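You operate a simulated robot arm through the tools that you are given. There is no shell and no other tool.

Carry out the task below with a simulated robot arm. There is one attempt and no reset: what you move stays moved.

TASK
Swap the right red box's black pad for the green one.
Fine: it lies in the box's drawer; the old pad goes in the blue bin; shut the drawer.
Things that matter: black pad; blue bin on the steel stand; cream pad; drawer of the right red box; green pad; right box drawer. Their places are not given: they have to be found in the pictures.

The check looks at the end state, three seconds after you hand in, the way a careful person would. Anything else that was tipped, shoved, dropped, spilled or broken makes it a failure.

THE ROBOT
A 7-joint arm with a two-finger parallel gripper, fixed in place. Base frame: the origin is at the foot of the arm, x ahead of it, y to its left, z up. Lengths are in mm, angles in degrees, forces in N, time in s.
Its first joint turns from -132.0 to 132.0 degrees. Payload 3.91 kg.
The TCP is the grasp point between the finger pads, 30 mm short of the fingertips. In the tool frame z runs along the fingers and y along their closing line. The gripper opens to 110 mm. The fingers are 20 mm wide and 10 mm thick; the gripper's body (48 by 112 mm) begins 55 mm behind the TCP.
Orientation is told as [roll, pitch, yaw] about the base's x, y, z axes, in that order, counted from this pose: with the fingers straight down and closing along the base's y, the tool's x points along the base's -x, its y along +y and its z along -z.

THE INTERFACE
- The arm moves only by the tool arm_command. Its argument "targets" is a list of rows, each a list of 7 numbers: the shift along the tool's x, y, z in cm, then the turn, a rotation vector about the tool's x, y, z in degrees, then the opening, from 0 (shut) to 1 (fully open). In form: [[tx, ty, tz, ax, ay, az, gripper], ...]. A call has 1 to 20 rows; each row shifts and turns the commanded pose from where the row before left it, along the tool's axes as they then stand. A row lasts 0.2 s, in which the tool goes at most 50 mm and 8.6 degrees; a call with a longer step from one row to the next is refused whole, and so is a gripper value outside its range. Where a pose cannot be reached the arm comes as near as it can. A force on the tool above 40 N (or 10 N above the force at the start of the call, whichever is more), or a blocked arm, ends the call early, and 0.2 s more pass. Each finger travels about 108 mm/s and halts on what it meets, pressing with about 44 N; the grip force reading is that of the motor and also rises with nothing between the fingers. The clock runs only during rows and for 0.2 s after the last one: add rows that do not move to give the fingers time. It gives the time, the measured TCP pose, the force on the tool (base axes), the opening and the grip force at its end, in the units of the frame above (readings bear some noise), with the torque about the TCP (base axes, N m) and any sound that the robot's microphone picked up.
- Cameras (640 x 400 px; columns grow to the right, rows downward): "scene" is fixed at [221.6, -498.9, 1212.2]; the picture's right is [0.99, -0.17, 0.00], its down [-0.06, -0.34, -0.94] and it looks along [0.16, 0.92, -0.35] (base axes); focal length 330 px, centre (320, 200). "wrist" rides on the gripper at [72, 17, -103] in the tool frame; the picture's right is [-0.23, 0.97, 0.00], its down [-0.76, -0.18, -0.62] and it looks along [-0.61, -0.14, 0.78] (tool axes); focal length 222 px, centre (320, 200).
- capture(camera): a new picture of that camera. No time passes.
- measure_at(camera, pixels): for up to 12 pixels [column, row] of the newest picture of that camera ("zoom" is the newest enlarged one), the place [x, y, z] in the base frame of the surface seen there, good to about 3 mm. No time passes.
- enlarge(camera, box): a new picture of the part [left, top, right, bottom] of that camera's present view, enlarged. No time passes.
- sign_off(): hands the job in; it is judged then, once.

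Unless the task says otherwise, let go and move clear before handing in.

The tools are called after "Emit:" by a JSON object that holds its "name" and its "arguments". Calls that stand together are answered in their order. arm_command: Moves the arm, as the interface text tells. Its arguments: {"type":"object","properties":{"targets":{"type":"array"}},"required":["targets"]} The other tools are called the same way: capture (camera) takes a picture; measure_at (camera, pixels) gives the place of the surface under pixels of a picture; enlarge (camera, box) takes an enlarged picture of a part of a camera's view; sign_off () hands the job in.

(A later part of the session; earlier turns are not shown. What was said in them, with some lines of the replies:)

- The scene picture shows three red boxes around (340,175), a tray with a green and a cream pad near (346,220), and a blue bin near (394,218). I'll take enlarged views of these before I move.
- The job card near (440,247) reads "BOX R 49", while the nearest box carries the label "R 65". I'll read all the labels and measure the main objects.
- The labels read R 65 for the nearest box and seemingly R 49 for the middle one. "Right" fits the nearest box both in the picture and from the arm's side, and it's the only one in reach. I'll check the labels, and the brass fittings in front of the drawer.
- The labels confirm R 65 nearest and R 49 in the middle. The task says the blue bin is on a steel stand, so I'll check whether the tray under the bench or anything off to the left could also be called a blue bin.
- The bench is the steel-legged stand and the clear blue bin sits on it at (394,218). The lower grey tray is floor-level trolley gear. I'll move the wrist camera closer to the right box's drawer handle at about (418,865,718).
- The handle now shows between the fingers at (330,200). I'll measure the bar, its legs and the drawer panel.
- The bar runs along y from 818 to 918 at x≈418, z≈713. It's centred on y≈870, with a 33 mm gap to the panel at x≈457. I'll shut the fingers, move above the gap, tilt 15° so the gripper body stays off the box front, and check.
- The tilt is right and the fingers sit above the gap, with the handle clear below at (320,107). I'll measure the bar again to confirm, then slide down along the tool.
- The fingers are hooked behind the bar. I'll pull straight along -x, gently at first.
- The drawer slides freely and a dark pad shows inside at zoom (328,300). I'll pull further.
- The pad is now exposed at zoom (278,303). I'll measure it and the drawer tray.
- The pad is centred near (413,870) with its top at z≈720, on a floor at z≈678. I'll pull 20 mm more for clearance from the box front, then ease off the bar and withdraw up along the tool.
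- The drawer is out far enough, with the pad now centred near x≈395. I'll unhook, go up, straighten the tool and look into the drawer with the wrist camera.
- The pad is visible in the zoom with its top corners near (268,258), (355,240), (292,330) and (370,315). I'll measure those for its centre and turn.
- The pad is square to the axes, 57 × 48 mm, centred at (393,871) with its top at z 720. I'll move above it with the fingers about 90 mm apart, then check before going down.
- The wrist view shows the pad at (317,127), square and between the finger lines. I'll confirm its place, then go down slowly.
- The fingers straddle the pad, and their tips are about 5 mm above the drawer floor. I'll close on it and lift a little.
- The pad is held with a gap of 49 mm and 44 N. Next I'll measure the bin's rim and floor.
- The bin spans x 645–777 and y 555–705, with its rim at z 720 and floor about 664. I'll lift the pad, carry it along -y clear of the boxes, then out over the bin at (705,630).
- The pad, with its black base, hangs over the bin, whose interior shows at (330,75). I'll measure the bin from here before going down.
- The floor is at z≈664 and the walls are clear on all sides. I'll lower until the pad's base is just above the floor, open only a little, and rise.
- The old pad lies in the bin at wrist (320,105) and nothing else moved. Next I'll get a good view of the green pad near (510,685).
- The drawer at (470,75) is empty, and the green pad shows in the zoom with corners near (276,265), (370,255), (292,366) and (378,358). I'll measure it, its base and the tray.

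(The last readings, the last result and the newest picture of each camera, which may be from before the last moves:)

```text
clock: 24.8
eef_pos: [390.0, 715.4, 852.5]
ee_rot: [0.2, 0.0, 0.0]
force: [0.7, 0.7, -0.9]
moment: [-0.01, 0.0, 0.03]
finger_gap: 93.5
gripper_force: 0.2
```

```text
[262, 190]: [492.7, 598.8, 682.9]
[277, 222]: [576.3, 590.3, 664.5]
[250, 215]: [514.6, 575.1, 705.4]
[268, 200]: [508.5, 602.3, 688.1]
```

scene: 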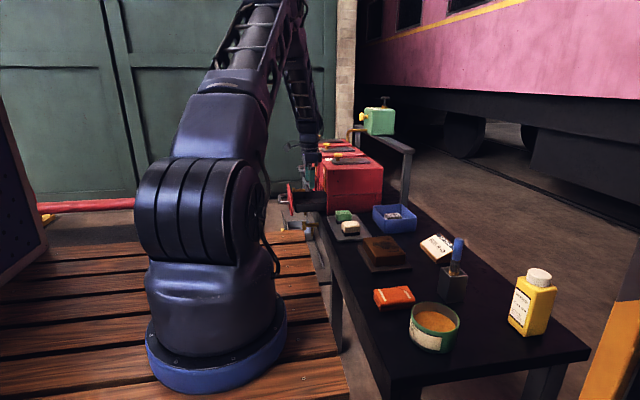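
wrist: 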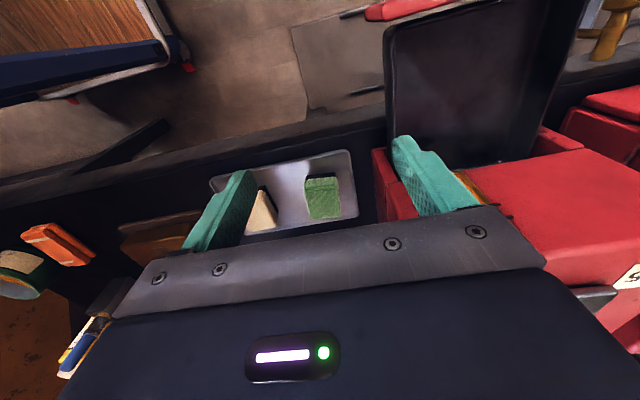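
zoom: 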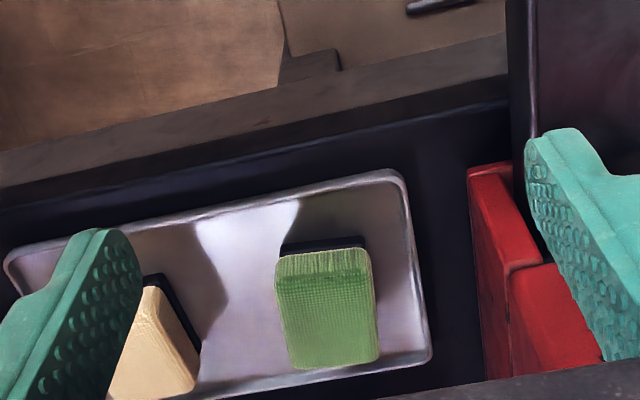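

The green pad is centred near (519,689), turned about -6°, from z 663 to 705. I'll check the tray rim on the box side, then align above it.

Emit:
{"name": "measure_at", "arguments": {"camera": "zoom", "pixels": [[408, 210], [415, 250], [422, 300], [430, 350], [427, 300], [418, 300], [440, 300], [395, 178], [480, 290], [276, 300], [374, 310]]}}

Emit:
{"name": "arm_command", "arguments": {"targets": [[-3.2, -0.66, 1.2, 0, 0, 3, 0.62], [-3.2, -0.66, 1.2, 0, 0, 3, 0.62], [-3.25, -0.66, 1.2, 0, 0, 0, 0.62], [-3.25, -0.33, 1.2, 0, 0, 0, 0.62], [0, 0, 0, 0, 0, 0, 0.62]]}}

Emit:
{"name": "capture", "arguments": {"camera": "wrist"}}

Emit:
{"name": "enlarge", "arguments": {"camera": "scene", "box": [290, 170, 402, 240]}}

```text
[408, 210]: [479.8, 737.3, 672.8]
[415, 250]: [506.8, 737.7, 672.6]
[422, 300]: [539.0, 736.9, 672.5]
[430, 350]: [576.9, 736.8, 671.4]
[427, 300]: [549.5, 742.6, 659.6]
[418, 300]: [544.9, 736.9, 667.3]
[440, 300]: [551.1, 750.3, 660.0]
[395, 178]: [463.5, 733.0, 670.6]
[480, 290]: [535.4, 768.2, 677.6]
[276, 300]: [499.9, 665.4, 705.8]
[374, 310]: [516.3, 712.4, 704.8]
```

```text
clock: 26.0
eef_pos: [516.8, 682.2, 804.5]
ee_rot: [0.2, 0.1, -6.0]
force: [0.1, 0.5, 0.3]
moment: [-0.01, -0.03, 0.03]
finger_gap: 68.3
gripper_force: 0.0
```

```text
taken
```

wrist: 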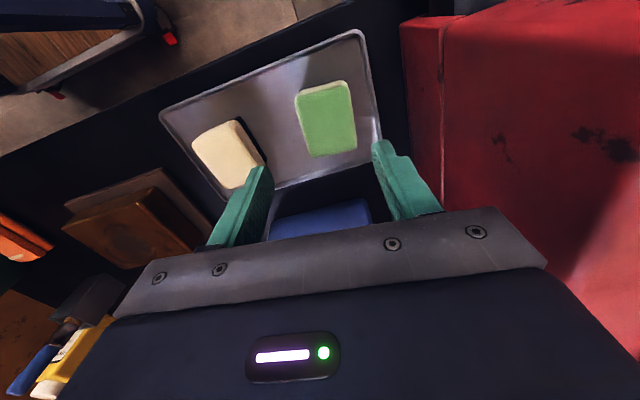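

```text
5.71 times, centred on (346, 205) of scene
```

zoom: 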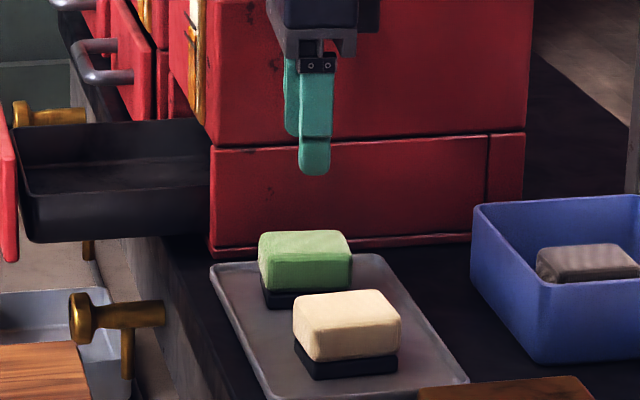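

The pad is clear in the wrist view at (326,118). I'll measure its edges again for a final alignment.

Emit:
{"name": "enlarge", "arguments": {"camera": "wrist", "box": [280, 70, 376, 170]}}

Emit:
{"name": "measure_at", "arguments": {"camera": "wrist", "pixels": [[300, 98], [342, 86], [311, 152], [352, 146], [326, 118], [298, 110], [353, 130], [303, 135], [350, 105], [330, 152]]}}

```text
4.00 times, centred on (328, 120) of wrist
```

zoom: 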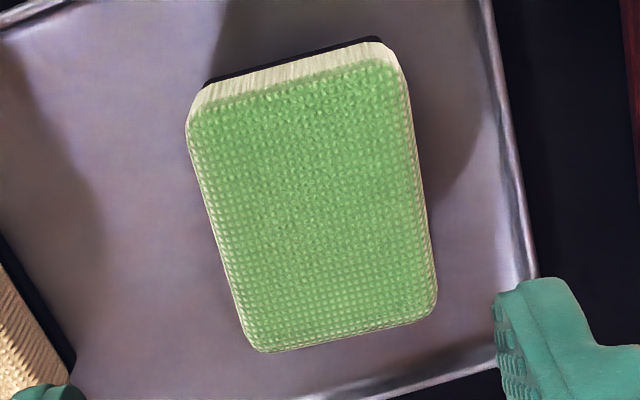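

```text
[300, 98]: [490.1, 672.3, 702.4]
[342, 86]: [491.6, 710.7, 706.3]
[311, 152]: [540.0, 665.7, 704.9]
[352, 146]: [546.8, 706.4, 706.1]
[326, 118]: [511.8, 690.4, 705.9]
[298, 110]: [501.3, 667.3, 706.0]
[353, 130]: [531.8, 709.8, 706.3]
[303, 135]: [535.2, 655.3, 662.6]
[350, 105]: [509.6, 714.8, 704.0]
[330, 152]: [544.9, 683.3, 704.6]
```

Emit:
{"name": "measure_at", "arguments": {"camera": "zoom", "pixels": [[196, 140], [254, 325], [400, 90], [429, 285], [220, 105], [380, 72], [275, 342], [415, 312], [312, 210]]}}

```text
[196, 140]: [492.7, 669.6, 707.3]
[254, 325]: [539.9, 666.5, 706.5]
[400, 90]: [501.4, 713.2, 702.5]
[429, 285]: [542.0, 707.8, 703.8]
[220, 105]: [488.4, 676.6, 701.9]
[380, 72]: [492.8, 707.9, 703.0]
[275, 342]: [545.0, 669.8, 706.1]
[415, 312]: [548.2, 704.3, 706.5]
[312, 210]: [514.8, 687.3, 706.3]
```

The turn is confirmed at about -6° and the centre at (519,689). I'll shift about 7 mm, lower to z≈704 so the tips stay above the tray rim at 672, and check before closing.

Emit:
{"name": "arm_command", "arguments": {"targets": [[-0.15, 0.7, 0, 0, 0, 0, 0.62], [0, 0, 2.5, 0, 0, 0, 0.62], [0, 0, 2.5, 0, 0, 0, 0.62], [0, 0, 2.5, 0, 0, 0, 0.62], [0, 0, 1.5, 0, 0, 0, 0.62], [0, 0, 1.05, 0, 0, 0, 0.62], [0, 0, 0, 0, 0, 0, 0.62]]}}

Emit:
{"name": "capture", "arguments": {"camera": "wrist"}}

Emit:
{"name": "enlarge", "arguments": {"camera": "scene", "box": [290, 170, 402, 240]}}

```text
clock: 27.6
eef_pos: [518.2, 688.4, 704.4]
ee_rot: [0.0, 0.0, -6.0]
force: [-0.6, -0.5, -0.2]
moment: [-0.02, 0.02, 0.01]
finger_gap: 68.4
gripper_force: 0.1
```

```text
taken
```

wrist: 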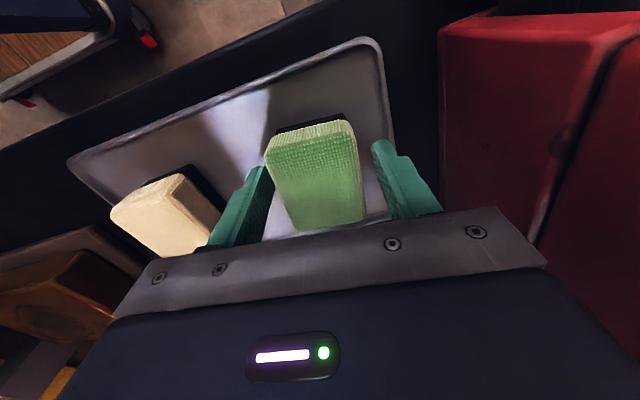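

```text
5.71 times, centred on (346, 205) of scene
```

zoom: 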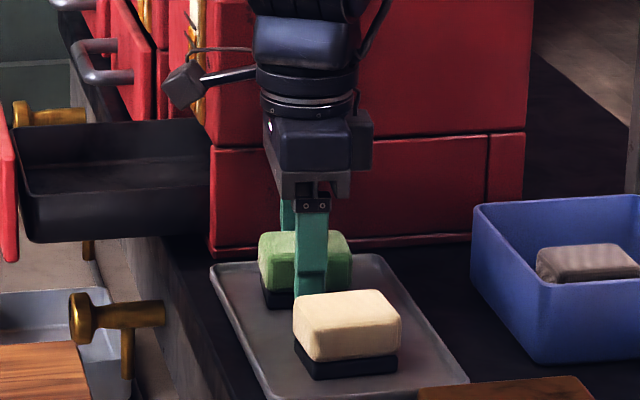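

The fingers straddle the green pad and stay clear of the cream one. I'll close and lift.

Emit:
{"name": "arm_command", "arguments": {"targets": [[0, 0, 0, 0, 0, 0, 0], [0, 0, 0, 0, 0, 0, 0], [0, 0, 0, 0, 0, 0, 0], [0, 0, -1, 0, 0, 0, 0], [0, 0, -2.5, 0, 0, 0, 0], [0, 0, -3.5, 0, 0, 0, 0], [0, 0, -3.5, 0, 0, 0, 0], [0, 0, -2.5, 0, 0, 0, 0], [0, 0, 0, 0, 0, 0, 0]]}}

Emit:
{"name": "capture", "arguments": {"camera": "wrist"}}

Emit:
{"name": "enlarge", "arguments": {"camera": "scene", "box": [290, 150, 418, 240]}}

```text
clock: 29.6
eef_pos: [518.2, 690.4, 834.8]
ee_rot: [0.1, 0.0, -6.0]
force: [0.1, -0.7, -2.4]
moment: [0.05, 0.0, 0.01]
finger_gap: 49.4
gripper_force: 44.1
```

```text
taken
```

wrist: 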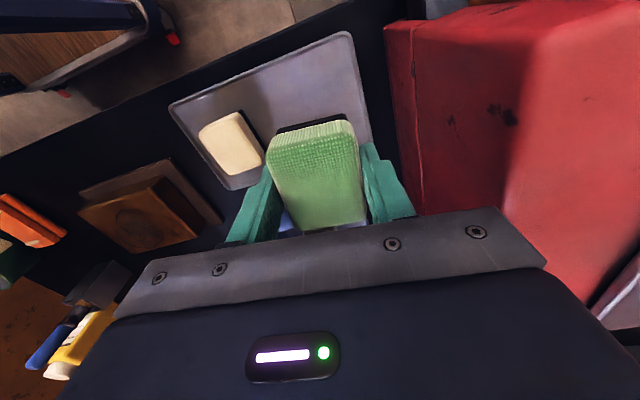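

```text
4.44 times, centred on (354, 195) of scene
```

zoom: 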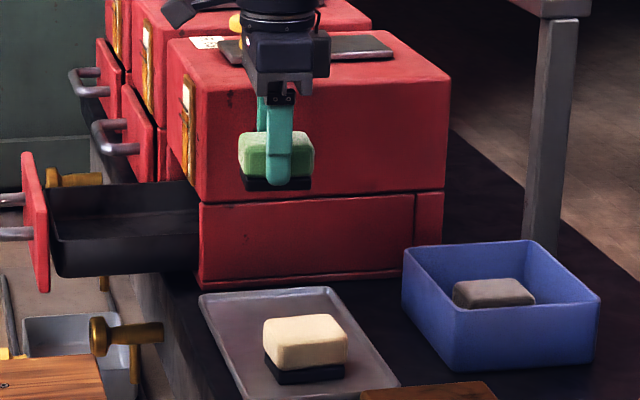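

The green pad is held with its base and the cream pad is undisturbed. I'll straighten the turn, move back to x≈393, then go along +y over the drawer.

Emit:
{"name": "arm_command", "arguments": {"targets": [[0, 0, 0, 0, 0, -3, 0], [0, 0, 0, 0, 0, -3, 0], [3.13, 0, 0, 0, 0, 0, 0], [3.13, 0, 0, 0, 0, 0, 0], [3.13, 0, 0, 0, 0, 0, 0], [3.13, 0, 0, 0, 0, 0, 0], [0, 3.62, 0, 0, 0, 0, 0], [0, 3.62, 0, 0, 0, 0, 0], [0, 3.62, 0, 0, 0, 0, 0], [0, 3.62, 0, 0, 0, 0, 0], [0, 3.62, 0, 0, 0, 0, 0], [0, 0, 0, 0, 0, 0, 0]]}}

Emit:
{"name": "capture", "arguments": {"camera": "wrist"}}

Emit:
{"name": "enlarge", "arguments": {"camera": "scene", "box": [260, 130, 380, 220]}}

```text
clock: 32.2
eef_pos: [393.4, 871.9, 833.9]
ee_rot: [0.1, 0.1, -0.1]
force: [0.0, 0.6, -1.4]
moment: [-0.01, 0.01, 0.0]
finger_gap: 49.5
gripper_force: 44.0
```

```text
taken
```

wrist: 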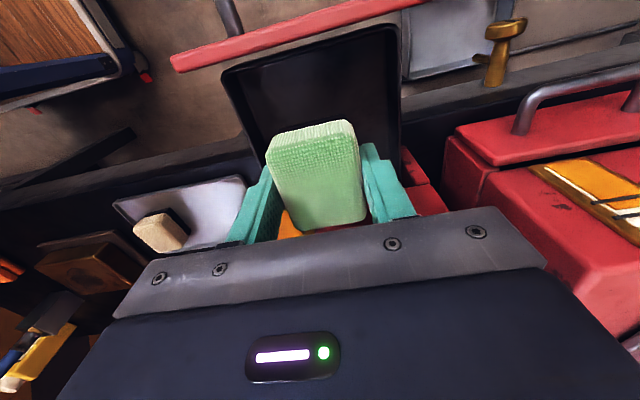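

```text
4.44 times, centred on (320, 175) of scene
```

zoom: 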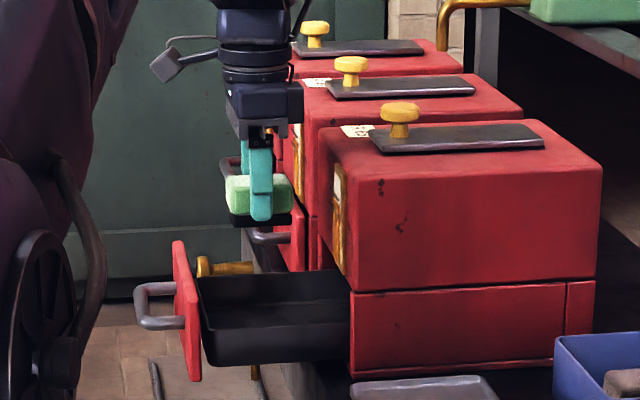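

The drawer is unmoved, and the pad is square above the spot where the old one lay. I'll lower it until its base is at the drawer floor, release, and rise.

Emit:
{"name": "arm_command", "arguments": {"targets": [[0, 0, 3, 0, 0, 0, 0], [0, 0, 3, 0, 0, 0, 0], [0, 0, 3, 0, 0, 0, 0], [0, 0, 1.5, 0, 0, 0, 0], [0, 0, 0.8, 0, 0, 0, 0], [0, 0, 0, 0, 0, 0, 0]]}}

Emit:
{"name": "enlarge", "arguments": {"camera": "scene", "box": [260, 130, 380, 220]}}

Emit:
{"name": "capture", "arguments": {"camera": "wrist"}}

```text
clock: 33.6
eef_pos: [393.9, 870.7, 720.7]
ee_rot: [0.2, 0.1, 0.0]
force: [-0.7, 0.5, -0.5]
moment: [-0.04, 0.01, -0.02]
finger_gap: 49.6
gripper_force: 43.8
```

```text
4.44 times, centred on (320, 175) of scene
```

zoom: 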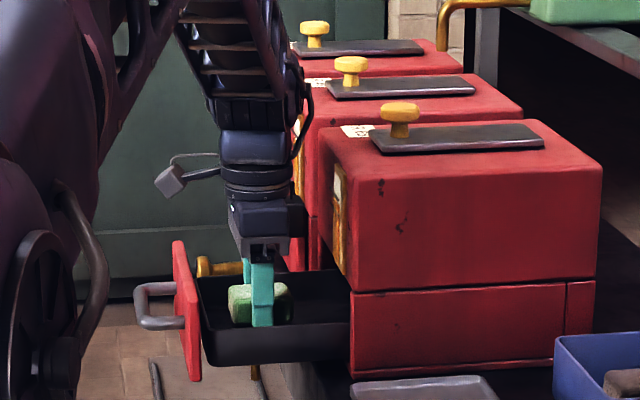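

```text
taken
```

wrist: 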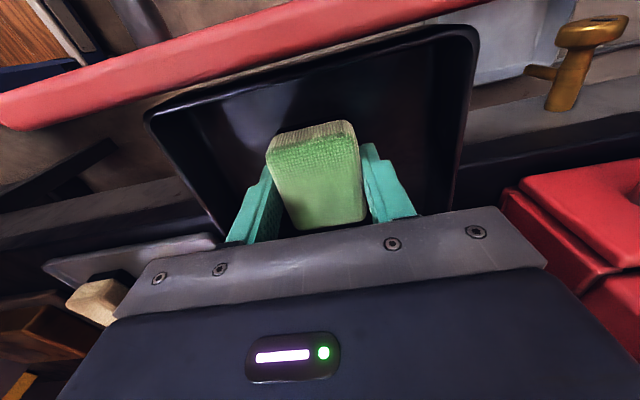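

The pad is almost on the floor, with no contact force yet. I'll ease down 1.5 mm, release, and rise straight.

Emit:
{"name": "arm_command", "arguments": {"targets": [[0, 0, 0.15, 0, 0, 0, 0], [0, 0, 0, 0, 0, 0, 0.68], [0, 0, 0, 0, 0, 0, 0.68], [0, 0, -1, 0, 0, 0, 0.68], [0, 0, -3, 0, 0, 0, 0.68], [0, 0, -4, 0, 0, 0, 0.68], [0, 0, -4, 0, 0, 0, 0.68], [0, 0, 0, 0, 0, 0, 0.68]]}}

Emit:
{"name": "capture", "arguments": {"camera": "wrist"}}

Emit:
{"name": "enlarge", "arguments": {"camera": "scene", "box": [260, 130, 380, 220]}}

```text
clock: 35.4
eef_pos: [394.2, 872.2, 839.3]
ee_rot: [0.1, 0.1, 0.1]
force: [-0.4, 0.9, -0.5]
moment: [0.01, -0.05, 0.01]
finger_gap: 74.8
gripper_force: 0.1
```

```text
taken
```

wrist: 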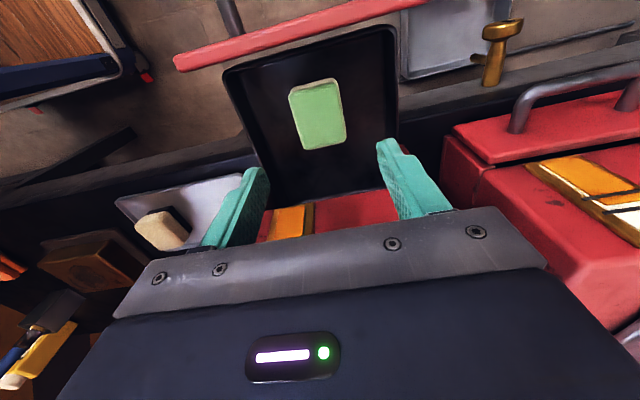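

```text
4.44 times, centred on (320, 175) of scene
```

zoom: 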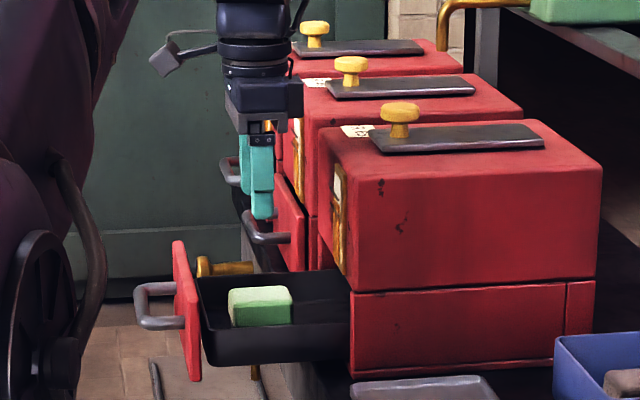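

The green pad sits upright in the drawer. Next I'll close the fingers, go out beyond the handle, and lower in front of the bar to push it shut.

Emit:
{"name": "arm_command", "arguments": {"targets": [[3.9, 0, 0, 0, 0, 0, 0.4], [3.9, 0, 0, 0, 0, 0, 0], [3.9, 0, 0, 0, 0, 0, 0], [3.9, -0.15, 0, 0, 0, 0, 0], [0, 0, 3.1, 0, 0, 0, 0], [0, 0, 3.1, 0, 0, 0, 0], [0, 0, 3.1, 0, 0, 0, 0], [0, 0, 3.1, 0, 0, 0, 0], [0, 0, 0, 0, 0, 0, 0]]}}

Emit:
{"name": "capture", "arguments": {"camera": "wrist"}}

Emit:
{"name": "enlarge", "arguments": {"camera": "scene", "box": [260, 130, 380, 220]}}

```text
clock: 37.4
eef_pos: [237.9, 869.9, 715.8]
ee_rot: [0.1, 0.1, 0.1]
force: [0.6, -0.2, -0.7]
moment: [0.01, 0.02, -0.01]
finger_gap: 0.0
gripper_force: 38.4
```

```text
taken
```

wrist: 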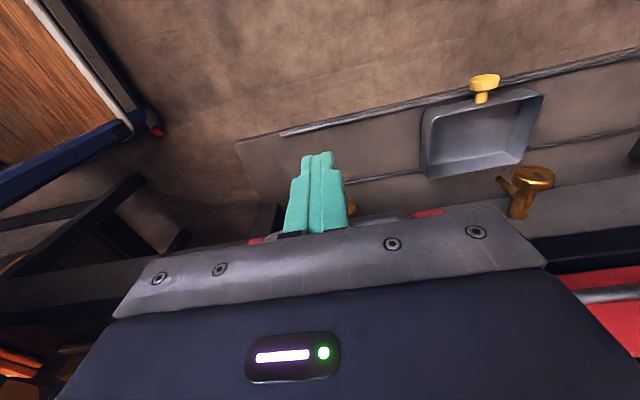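

```text
4.44 times, centred on (320, 175) of scene
```

zoom: 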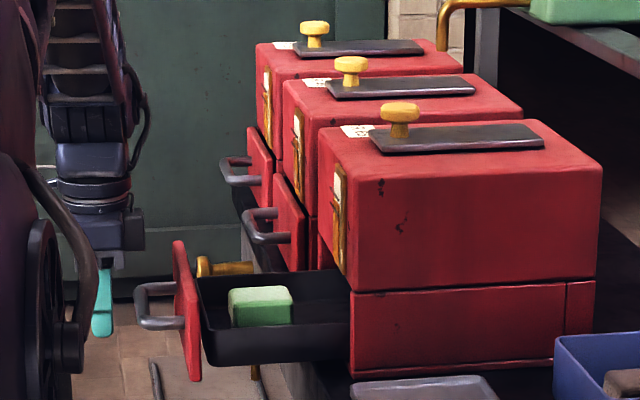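

The fingers hang in front of the bar with clear space. I'll push along +x, slowly at contact, to about x 392.

Emit:
{"name": "arm_command", "arguments": {"targets": [[-1.2, 0, 0, 0, 0, 0, 0], [-0.9, 0, 0, 0, 0, 0, 0], [-0.4, 0, 0, 0, 0, 0, 0], [-0.4, 0, 0, 0, 0, 0, 0], [-0.5, 0, 0, 0, 0, 0, 0], [-0.7, 0, 0, 0, 0, 0, 0], [-0.9, 0, 0, 0, 0, 0, 0], [-0.9, 0, 0, 0, 0, 0, 0], [-0.9, 0, 0, 0, 0, 0, 0], [-0.9, 0, 0, 0, 0, 0, 0], [-0.9, 0, 0, 0, 0, 0, 0], [-0.9, 0, 0, 0, 0, 0, 0], [-0.9, 0, 0, 0, 0, 0, 0], [-0.9, 0, 0, 0, 0, 0, 0], [-0.9, 0, 0, 0, 0, 0, 0], [-0.9, 0, 0, 0, 0, 0, 0], [-0.9, 0, 0, 0, 0, 0, 0], [-0.7, 0, 0, 0, 0, 0, 0], [-0.5, 0, 0, 0, 0, 0, 0]]}}

Emit:
{"name": "capture", "arguments": {"camera": "wrist"}}

Emit:
{"name": "enlarge", "arguments": {"camera": "scene", "box": [260, 130, 380, 220]}}

```text
clock: 41.4
eef_pos: [390.1, 868.5, 714.4]
ee_rot: [0.1, 0.0, 0.0]
force: [-1.8, 0.6, 0.5]
moment: [0.01, 0.02, 0.05]
finger_gap: 0.0
gripper_force: 38.2
```

```text
taken
```

wrist: 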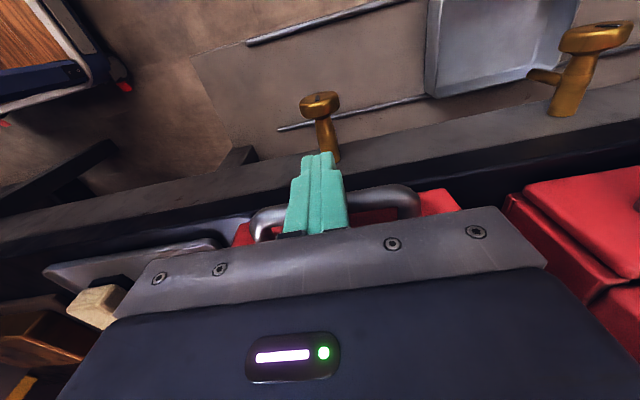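

```text
4.44 times, centred on (320, 175) of scene
```

zoom: 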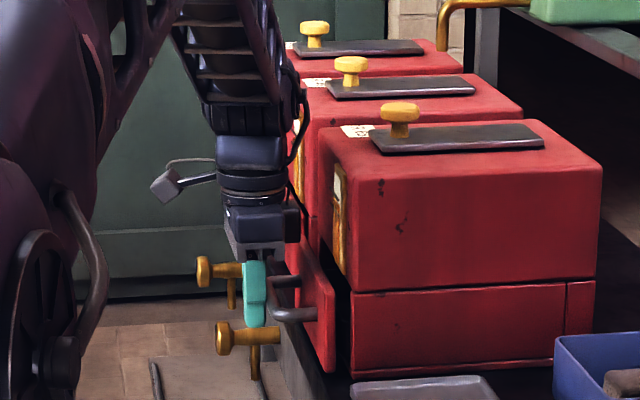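

The drawer is about 12 mm from shut with little force. I'll continue in small steps and watch the force so the box isn't shoved.

Emit:
{"name": "arm_command", "arguments": {"targets": [[-0.3, 0, 0, 0, 0, 0, 0], [-0.3, 0, 0, 0, 0, 0, 0], [-0.3, 0, 0, 0, 0, 0, 0]]}}

Emit:
{"name": "arm_command", "arguments": {"targets": [[-0.15, 0, 0, 0, 0, 0, 0]]}}

Emit:
{"name": "enlarge", "arguments": {"camera": "scene", "box": [290, 160, 370, 220]}}

Emit:
{"name": "measure_at", "arguments": {"camera": "zoom", "pixels": [[235, 390], [255, 350], [270, 330], [290, 340], [282, 300], [160, 305]]}}

```text
clock: 42.2
eef_pos: [398.6, 869.5, 715.5]
ee_rot: [0.0, 0.0, 0.0]
force: [-1.5, 0.6, 1.4]
moment: [0.03, -0.01, 0.01]
finger_gap: 0.0
gripper_force: 37.8
```

```text
clock: 42.6
eef_pos: [399.2, 868.8, 714.9]
ee_rot: [0.0, -0.1, 0.0]
force: [-2.5, -1.4, 0.7]
moment: [0.02, -0.01, -0.01]
finger_gap: 0.0
gripper_force: 37.6
```

```text
6.67 times, centred on (330, 190) of scene
```

zoom: 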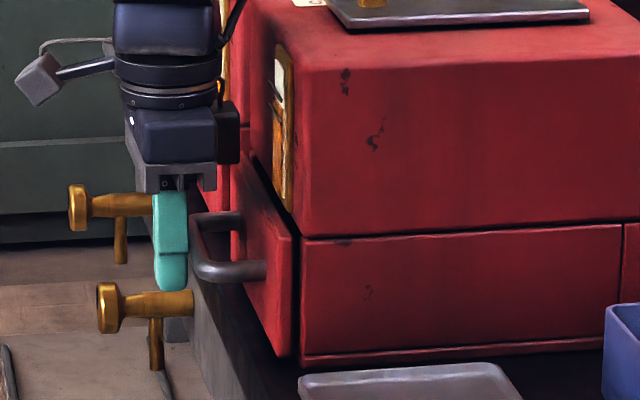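

```text
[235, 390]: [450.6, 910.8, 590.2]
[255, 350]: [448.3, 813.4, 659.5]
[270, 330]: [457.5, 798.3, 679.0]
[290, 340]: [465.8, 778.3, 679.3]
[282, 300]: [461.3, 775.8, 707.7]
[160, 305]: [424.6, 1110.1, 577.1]
```

The force is still only about 2 N and a narrow dark gap remains at zoom (296,300). I'll keep nudging 1 mm at a time.

Emit:
{"name": "arm_command", "arguments": {"targets": [[-0.1, 0, 0, 0, 0, 0, 0]]}}

Emit:
{"name": "arm_command", "arguments": {"targets": [[-0.1, 0, 0, 0, 0, 0, 0]]}}

Emit:
{"name": "arm_command", "arguments": {"targets": [[-0.1, 0, 0, 0, 0, 0, 0]]}}

Emit:
{"name": "enlarge", "arguments": {"camera": "scene", "box": [290, 160, 370, 220]}}

```text
clock: 43.0
eef_pos: [402.1, 868.9, 715.0]
ee_rot: [0.2, -0.1, 0.0]
force: [-2.8, -0.3, -0.8]
moment: [0.0, 0.01, 0.06]
finger_gap: 0.0
gripper_force: 38.1
```

```text
clock: 43.4
eef_pos: [401.4, 869.4, 716.2]
ee_rot: [0.2, 0.0, 0.0]
force: [-6.7, -1.3, -0.3]
moment: [0.01, 0.01, 0.11]
finger_gap: 0.0
gripper_force: 37.8
```

```text
clock: 43.8
eef_pos: [402.1, 868.8, 715.5]
ee_rot: [0.0, 0.2, 0.1]
force: [-14.8, -1.8, -1.5]
moment: [-0.04, 0.05, 0.16]
finger_gap: 0.0
gripper_force: 37.5
```

```text
6.67 times, centred on (330, 190) of scene
```

zoom: 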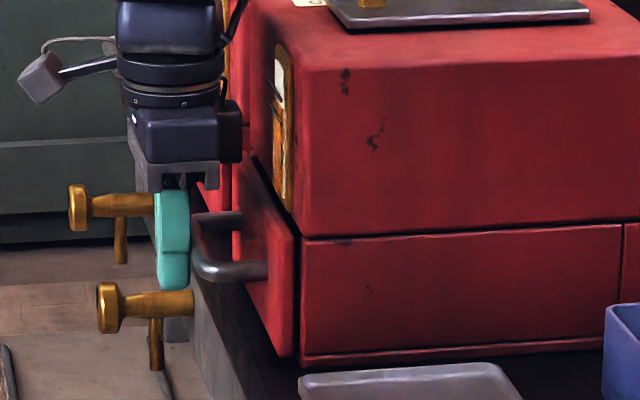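

The force climbed to 15 N at x≈402, which is where the closed drawer should stop, so it's shut. I'll back away, rise and check.

Emit:
{"name": "arm_command", "arguments": {"targets": [[0.5, 0, 0, 0, 0, 0, 0], [2.5, 0, 0, 0, 0, 0, 0], [3.5, 0, 0, 0, 0, 0, 0], [3.5, 0, 0, 0, 0, 0, 0], [0, 0, -4, 0, 0, 0, 0], [0, 0, -4, 0, 0, 0, 0], [0, 0, -4, 0, 0, 0, 0.5], [0, -1, -4, 0, 0, 0, 0.8], [0, 0, 0, 0, 0, 0, 0.8]]}}

Emit:
{"name": "capture", "arguments": {"camera": "wrist"}}

Emit:
{"name": "capture", "arguments": {"camera": "scene"}}

Emit:
{"name": "enlarge", "arguments": {"camera": "scene", "box": [290, 150, 418, 240]}}

Emit:
{"name": "measure_at", "arguments": {"camera": "scene", "pixels": [[312, 196], [322, 198], [322, 209], [325, 196], [318, 201], [326, 163], [350, 226], [393, 214]]}}

```text
clock: 45.8
eef_pos: [303.7, 857.7, 877.0]
ee_rot: [0.1, 0.0, 0.0]
force: [-0.7, 0.2, -0.2]
moment: [0.02, 0.02, -0.02]
finger_gap: 88.1
gripper_force: 0.0
```

```text
taken
```

wrist: 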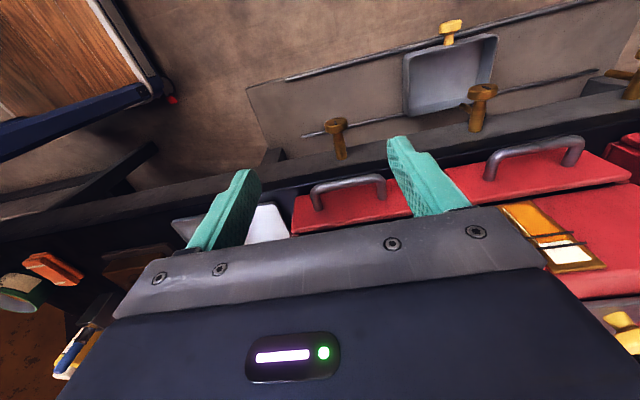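

```text
taken
```

scene: 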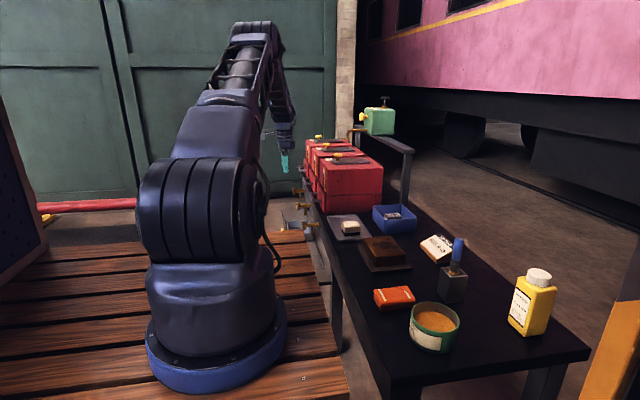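

```text
4.44 times, centred on (354, 195) of scene
```

zoom: 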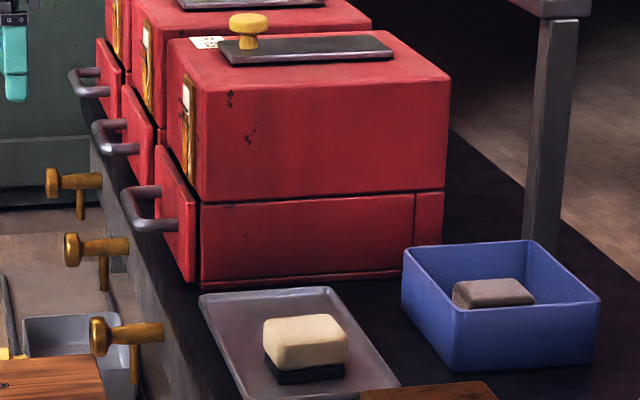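

```text
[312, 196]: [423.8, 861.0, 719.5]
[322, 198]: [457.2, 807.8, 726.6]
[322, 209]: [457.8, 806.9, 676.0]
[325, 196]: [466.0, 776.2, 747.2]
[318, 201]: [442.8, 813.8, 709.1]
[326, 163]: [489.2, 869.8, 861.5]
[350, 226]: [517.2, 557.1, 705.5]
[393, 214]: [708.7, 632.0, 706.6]
```

The panel is back at x≈457, as before, the old pad is in the bin, and the cream pad is in place. I'll make one comparison view to be sure the box itself didn't shift.

Emit:
{"name": "enlarge", "arguments": {"camera": "scene", "box": [284, 170, 348, 210]}}

Emit:
{"name": "enlarge", "arguments": {"camera": "scene", "box": [310, 142, 342, 162]}}

```text
10.00 times, centred on (316, 190) of scene
```

zoom: 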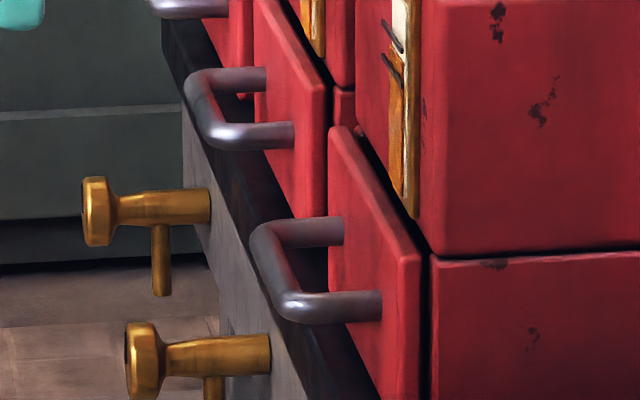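

```text
16.00 times, centred on (326, 152) of scene
```

zoom: 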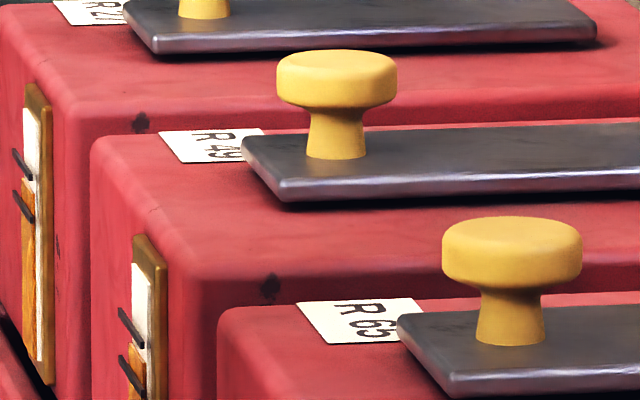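

Both views match the opening pictures: the drawer panel is in its original position, and the box and its neighbours are where they started. The green pad is in the shut drawer, the old pad is in the blue bin and the arm is clear, so I'm handing in.

Emit:
{"name": "sign_off", "arguments": {}}

```text
The job is handed in.
```

I swapped the pads in the right red box (labelled R 65). The green pad is in its drawer, the old pad is in the blue bin, and the drawer is shut. I've handed the job in.

- **Final check:** the drawer panel is back at its starting position. The box, its neighbours and the cream pad look as they did at the start, and the arm is clear with the gripper empty.
- **Which box:** the job card on the bench says "BOX R 49", which is the middle box. I took "right" to mean the rightmost box, R 65. The middle box's drawer is also about 1,190 mm from the base, beyond the arm's 980 mm reach.
- **Old pad's colour:** its top looked grey-brown on a black base. It was the only pad in that drawer, so I treated it as the black pad.
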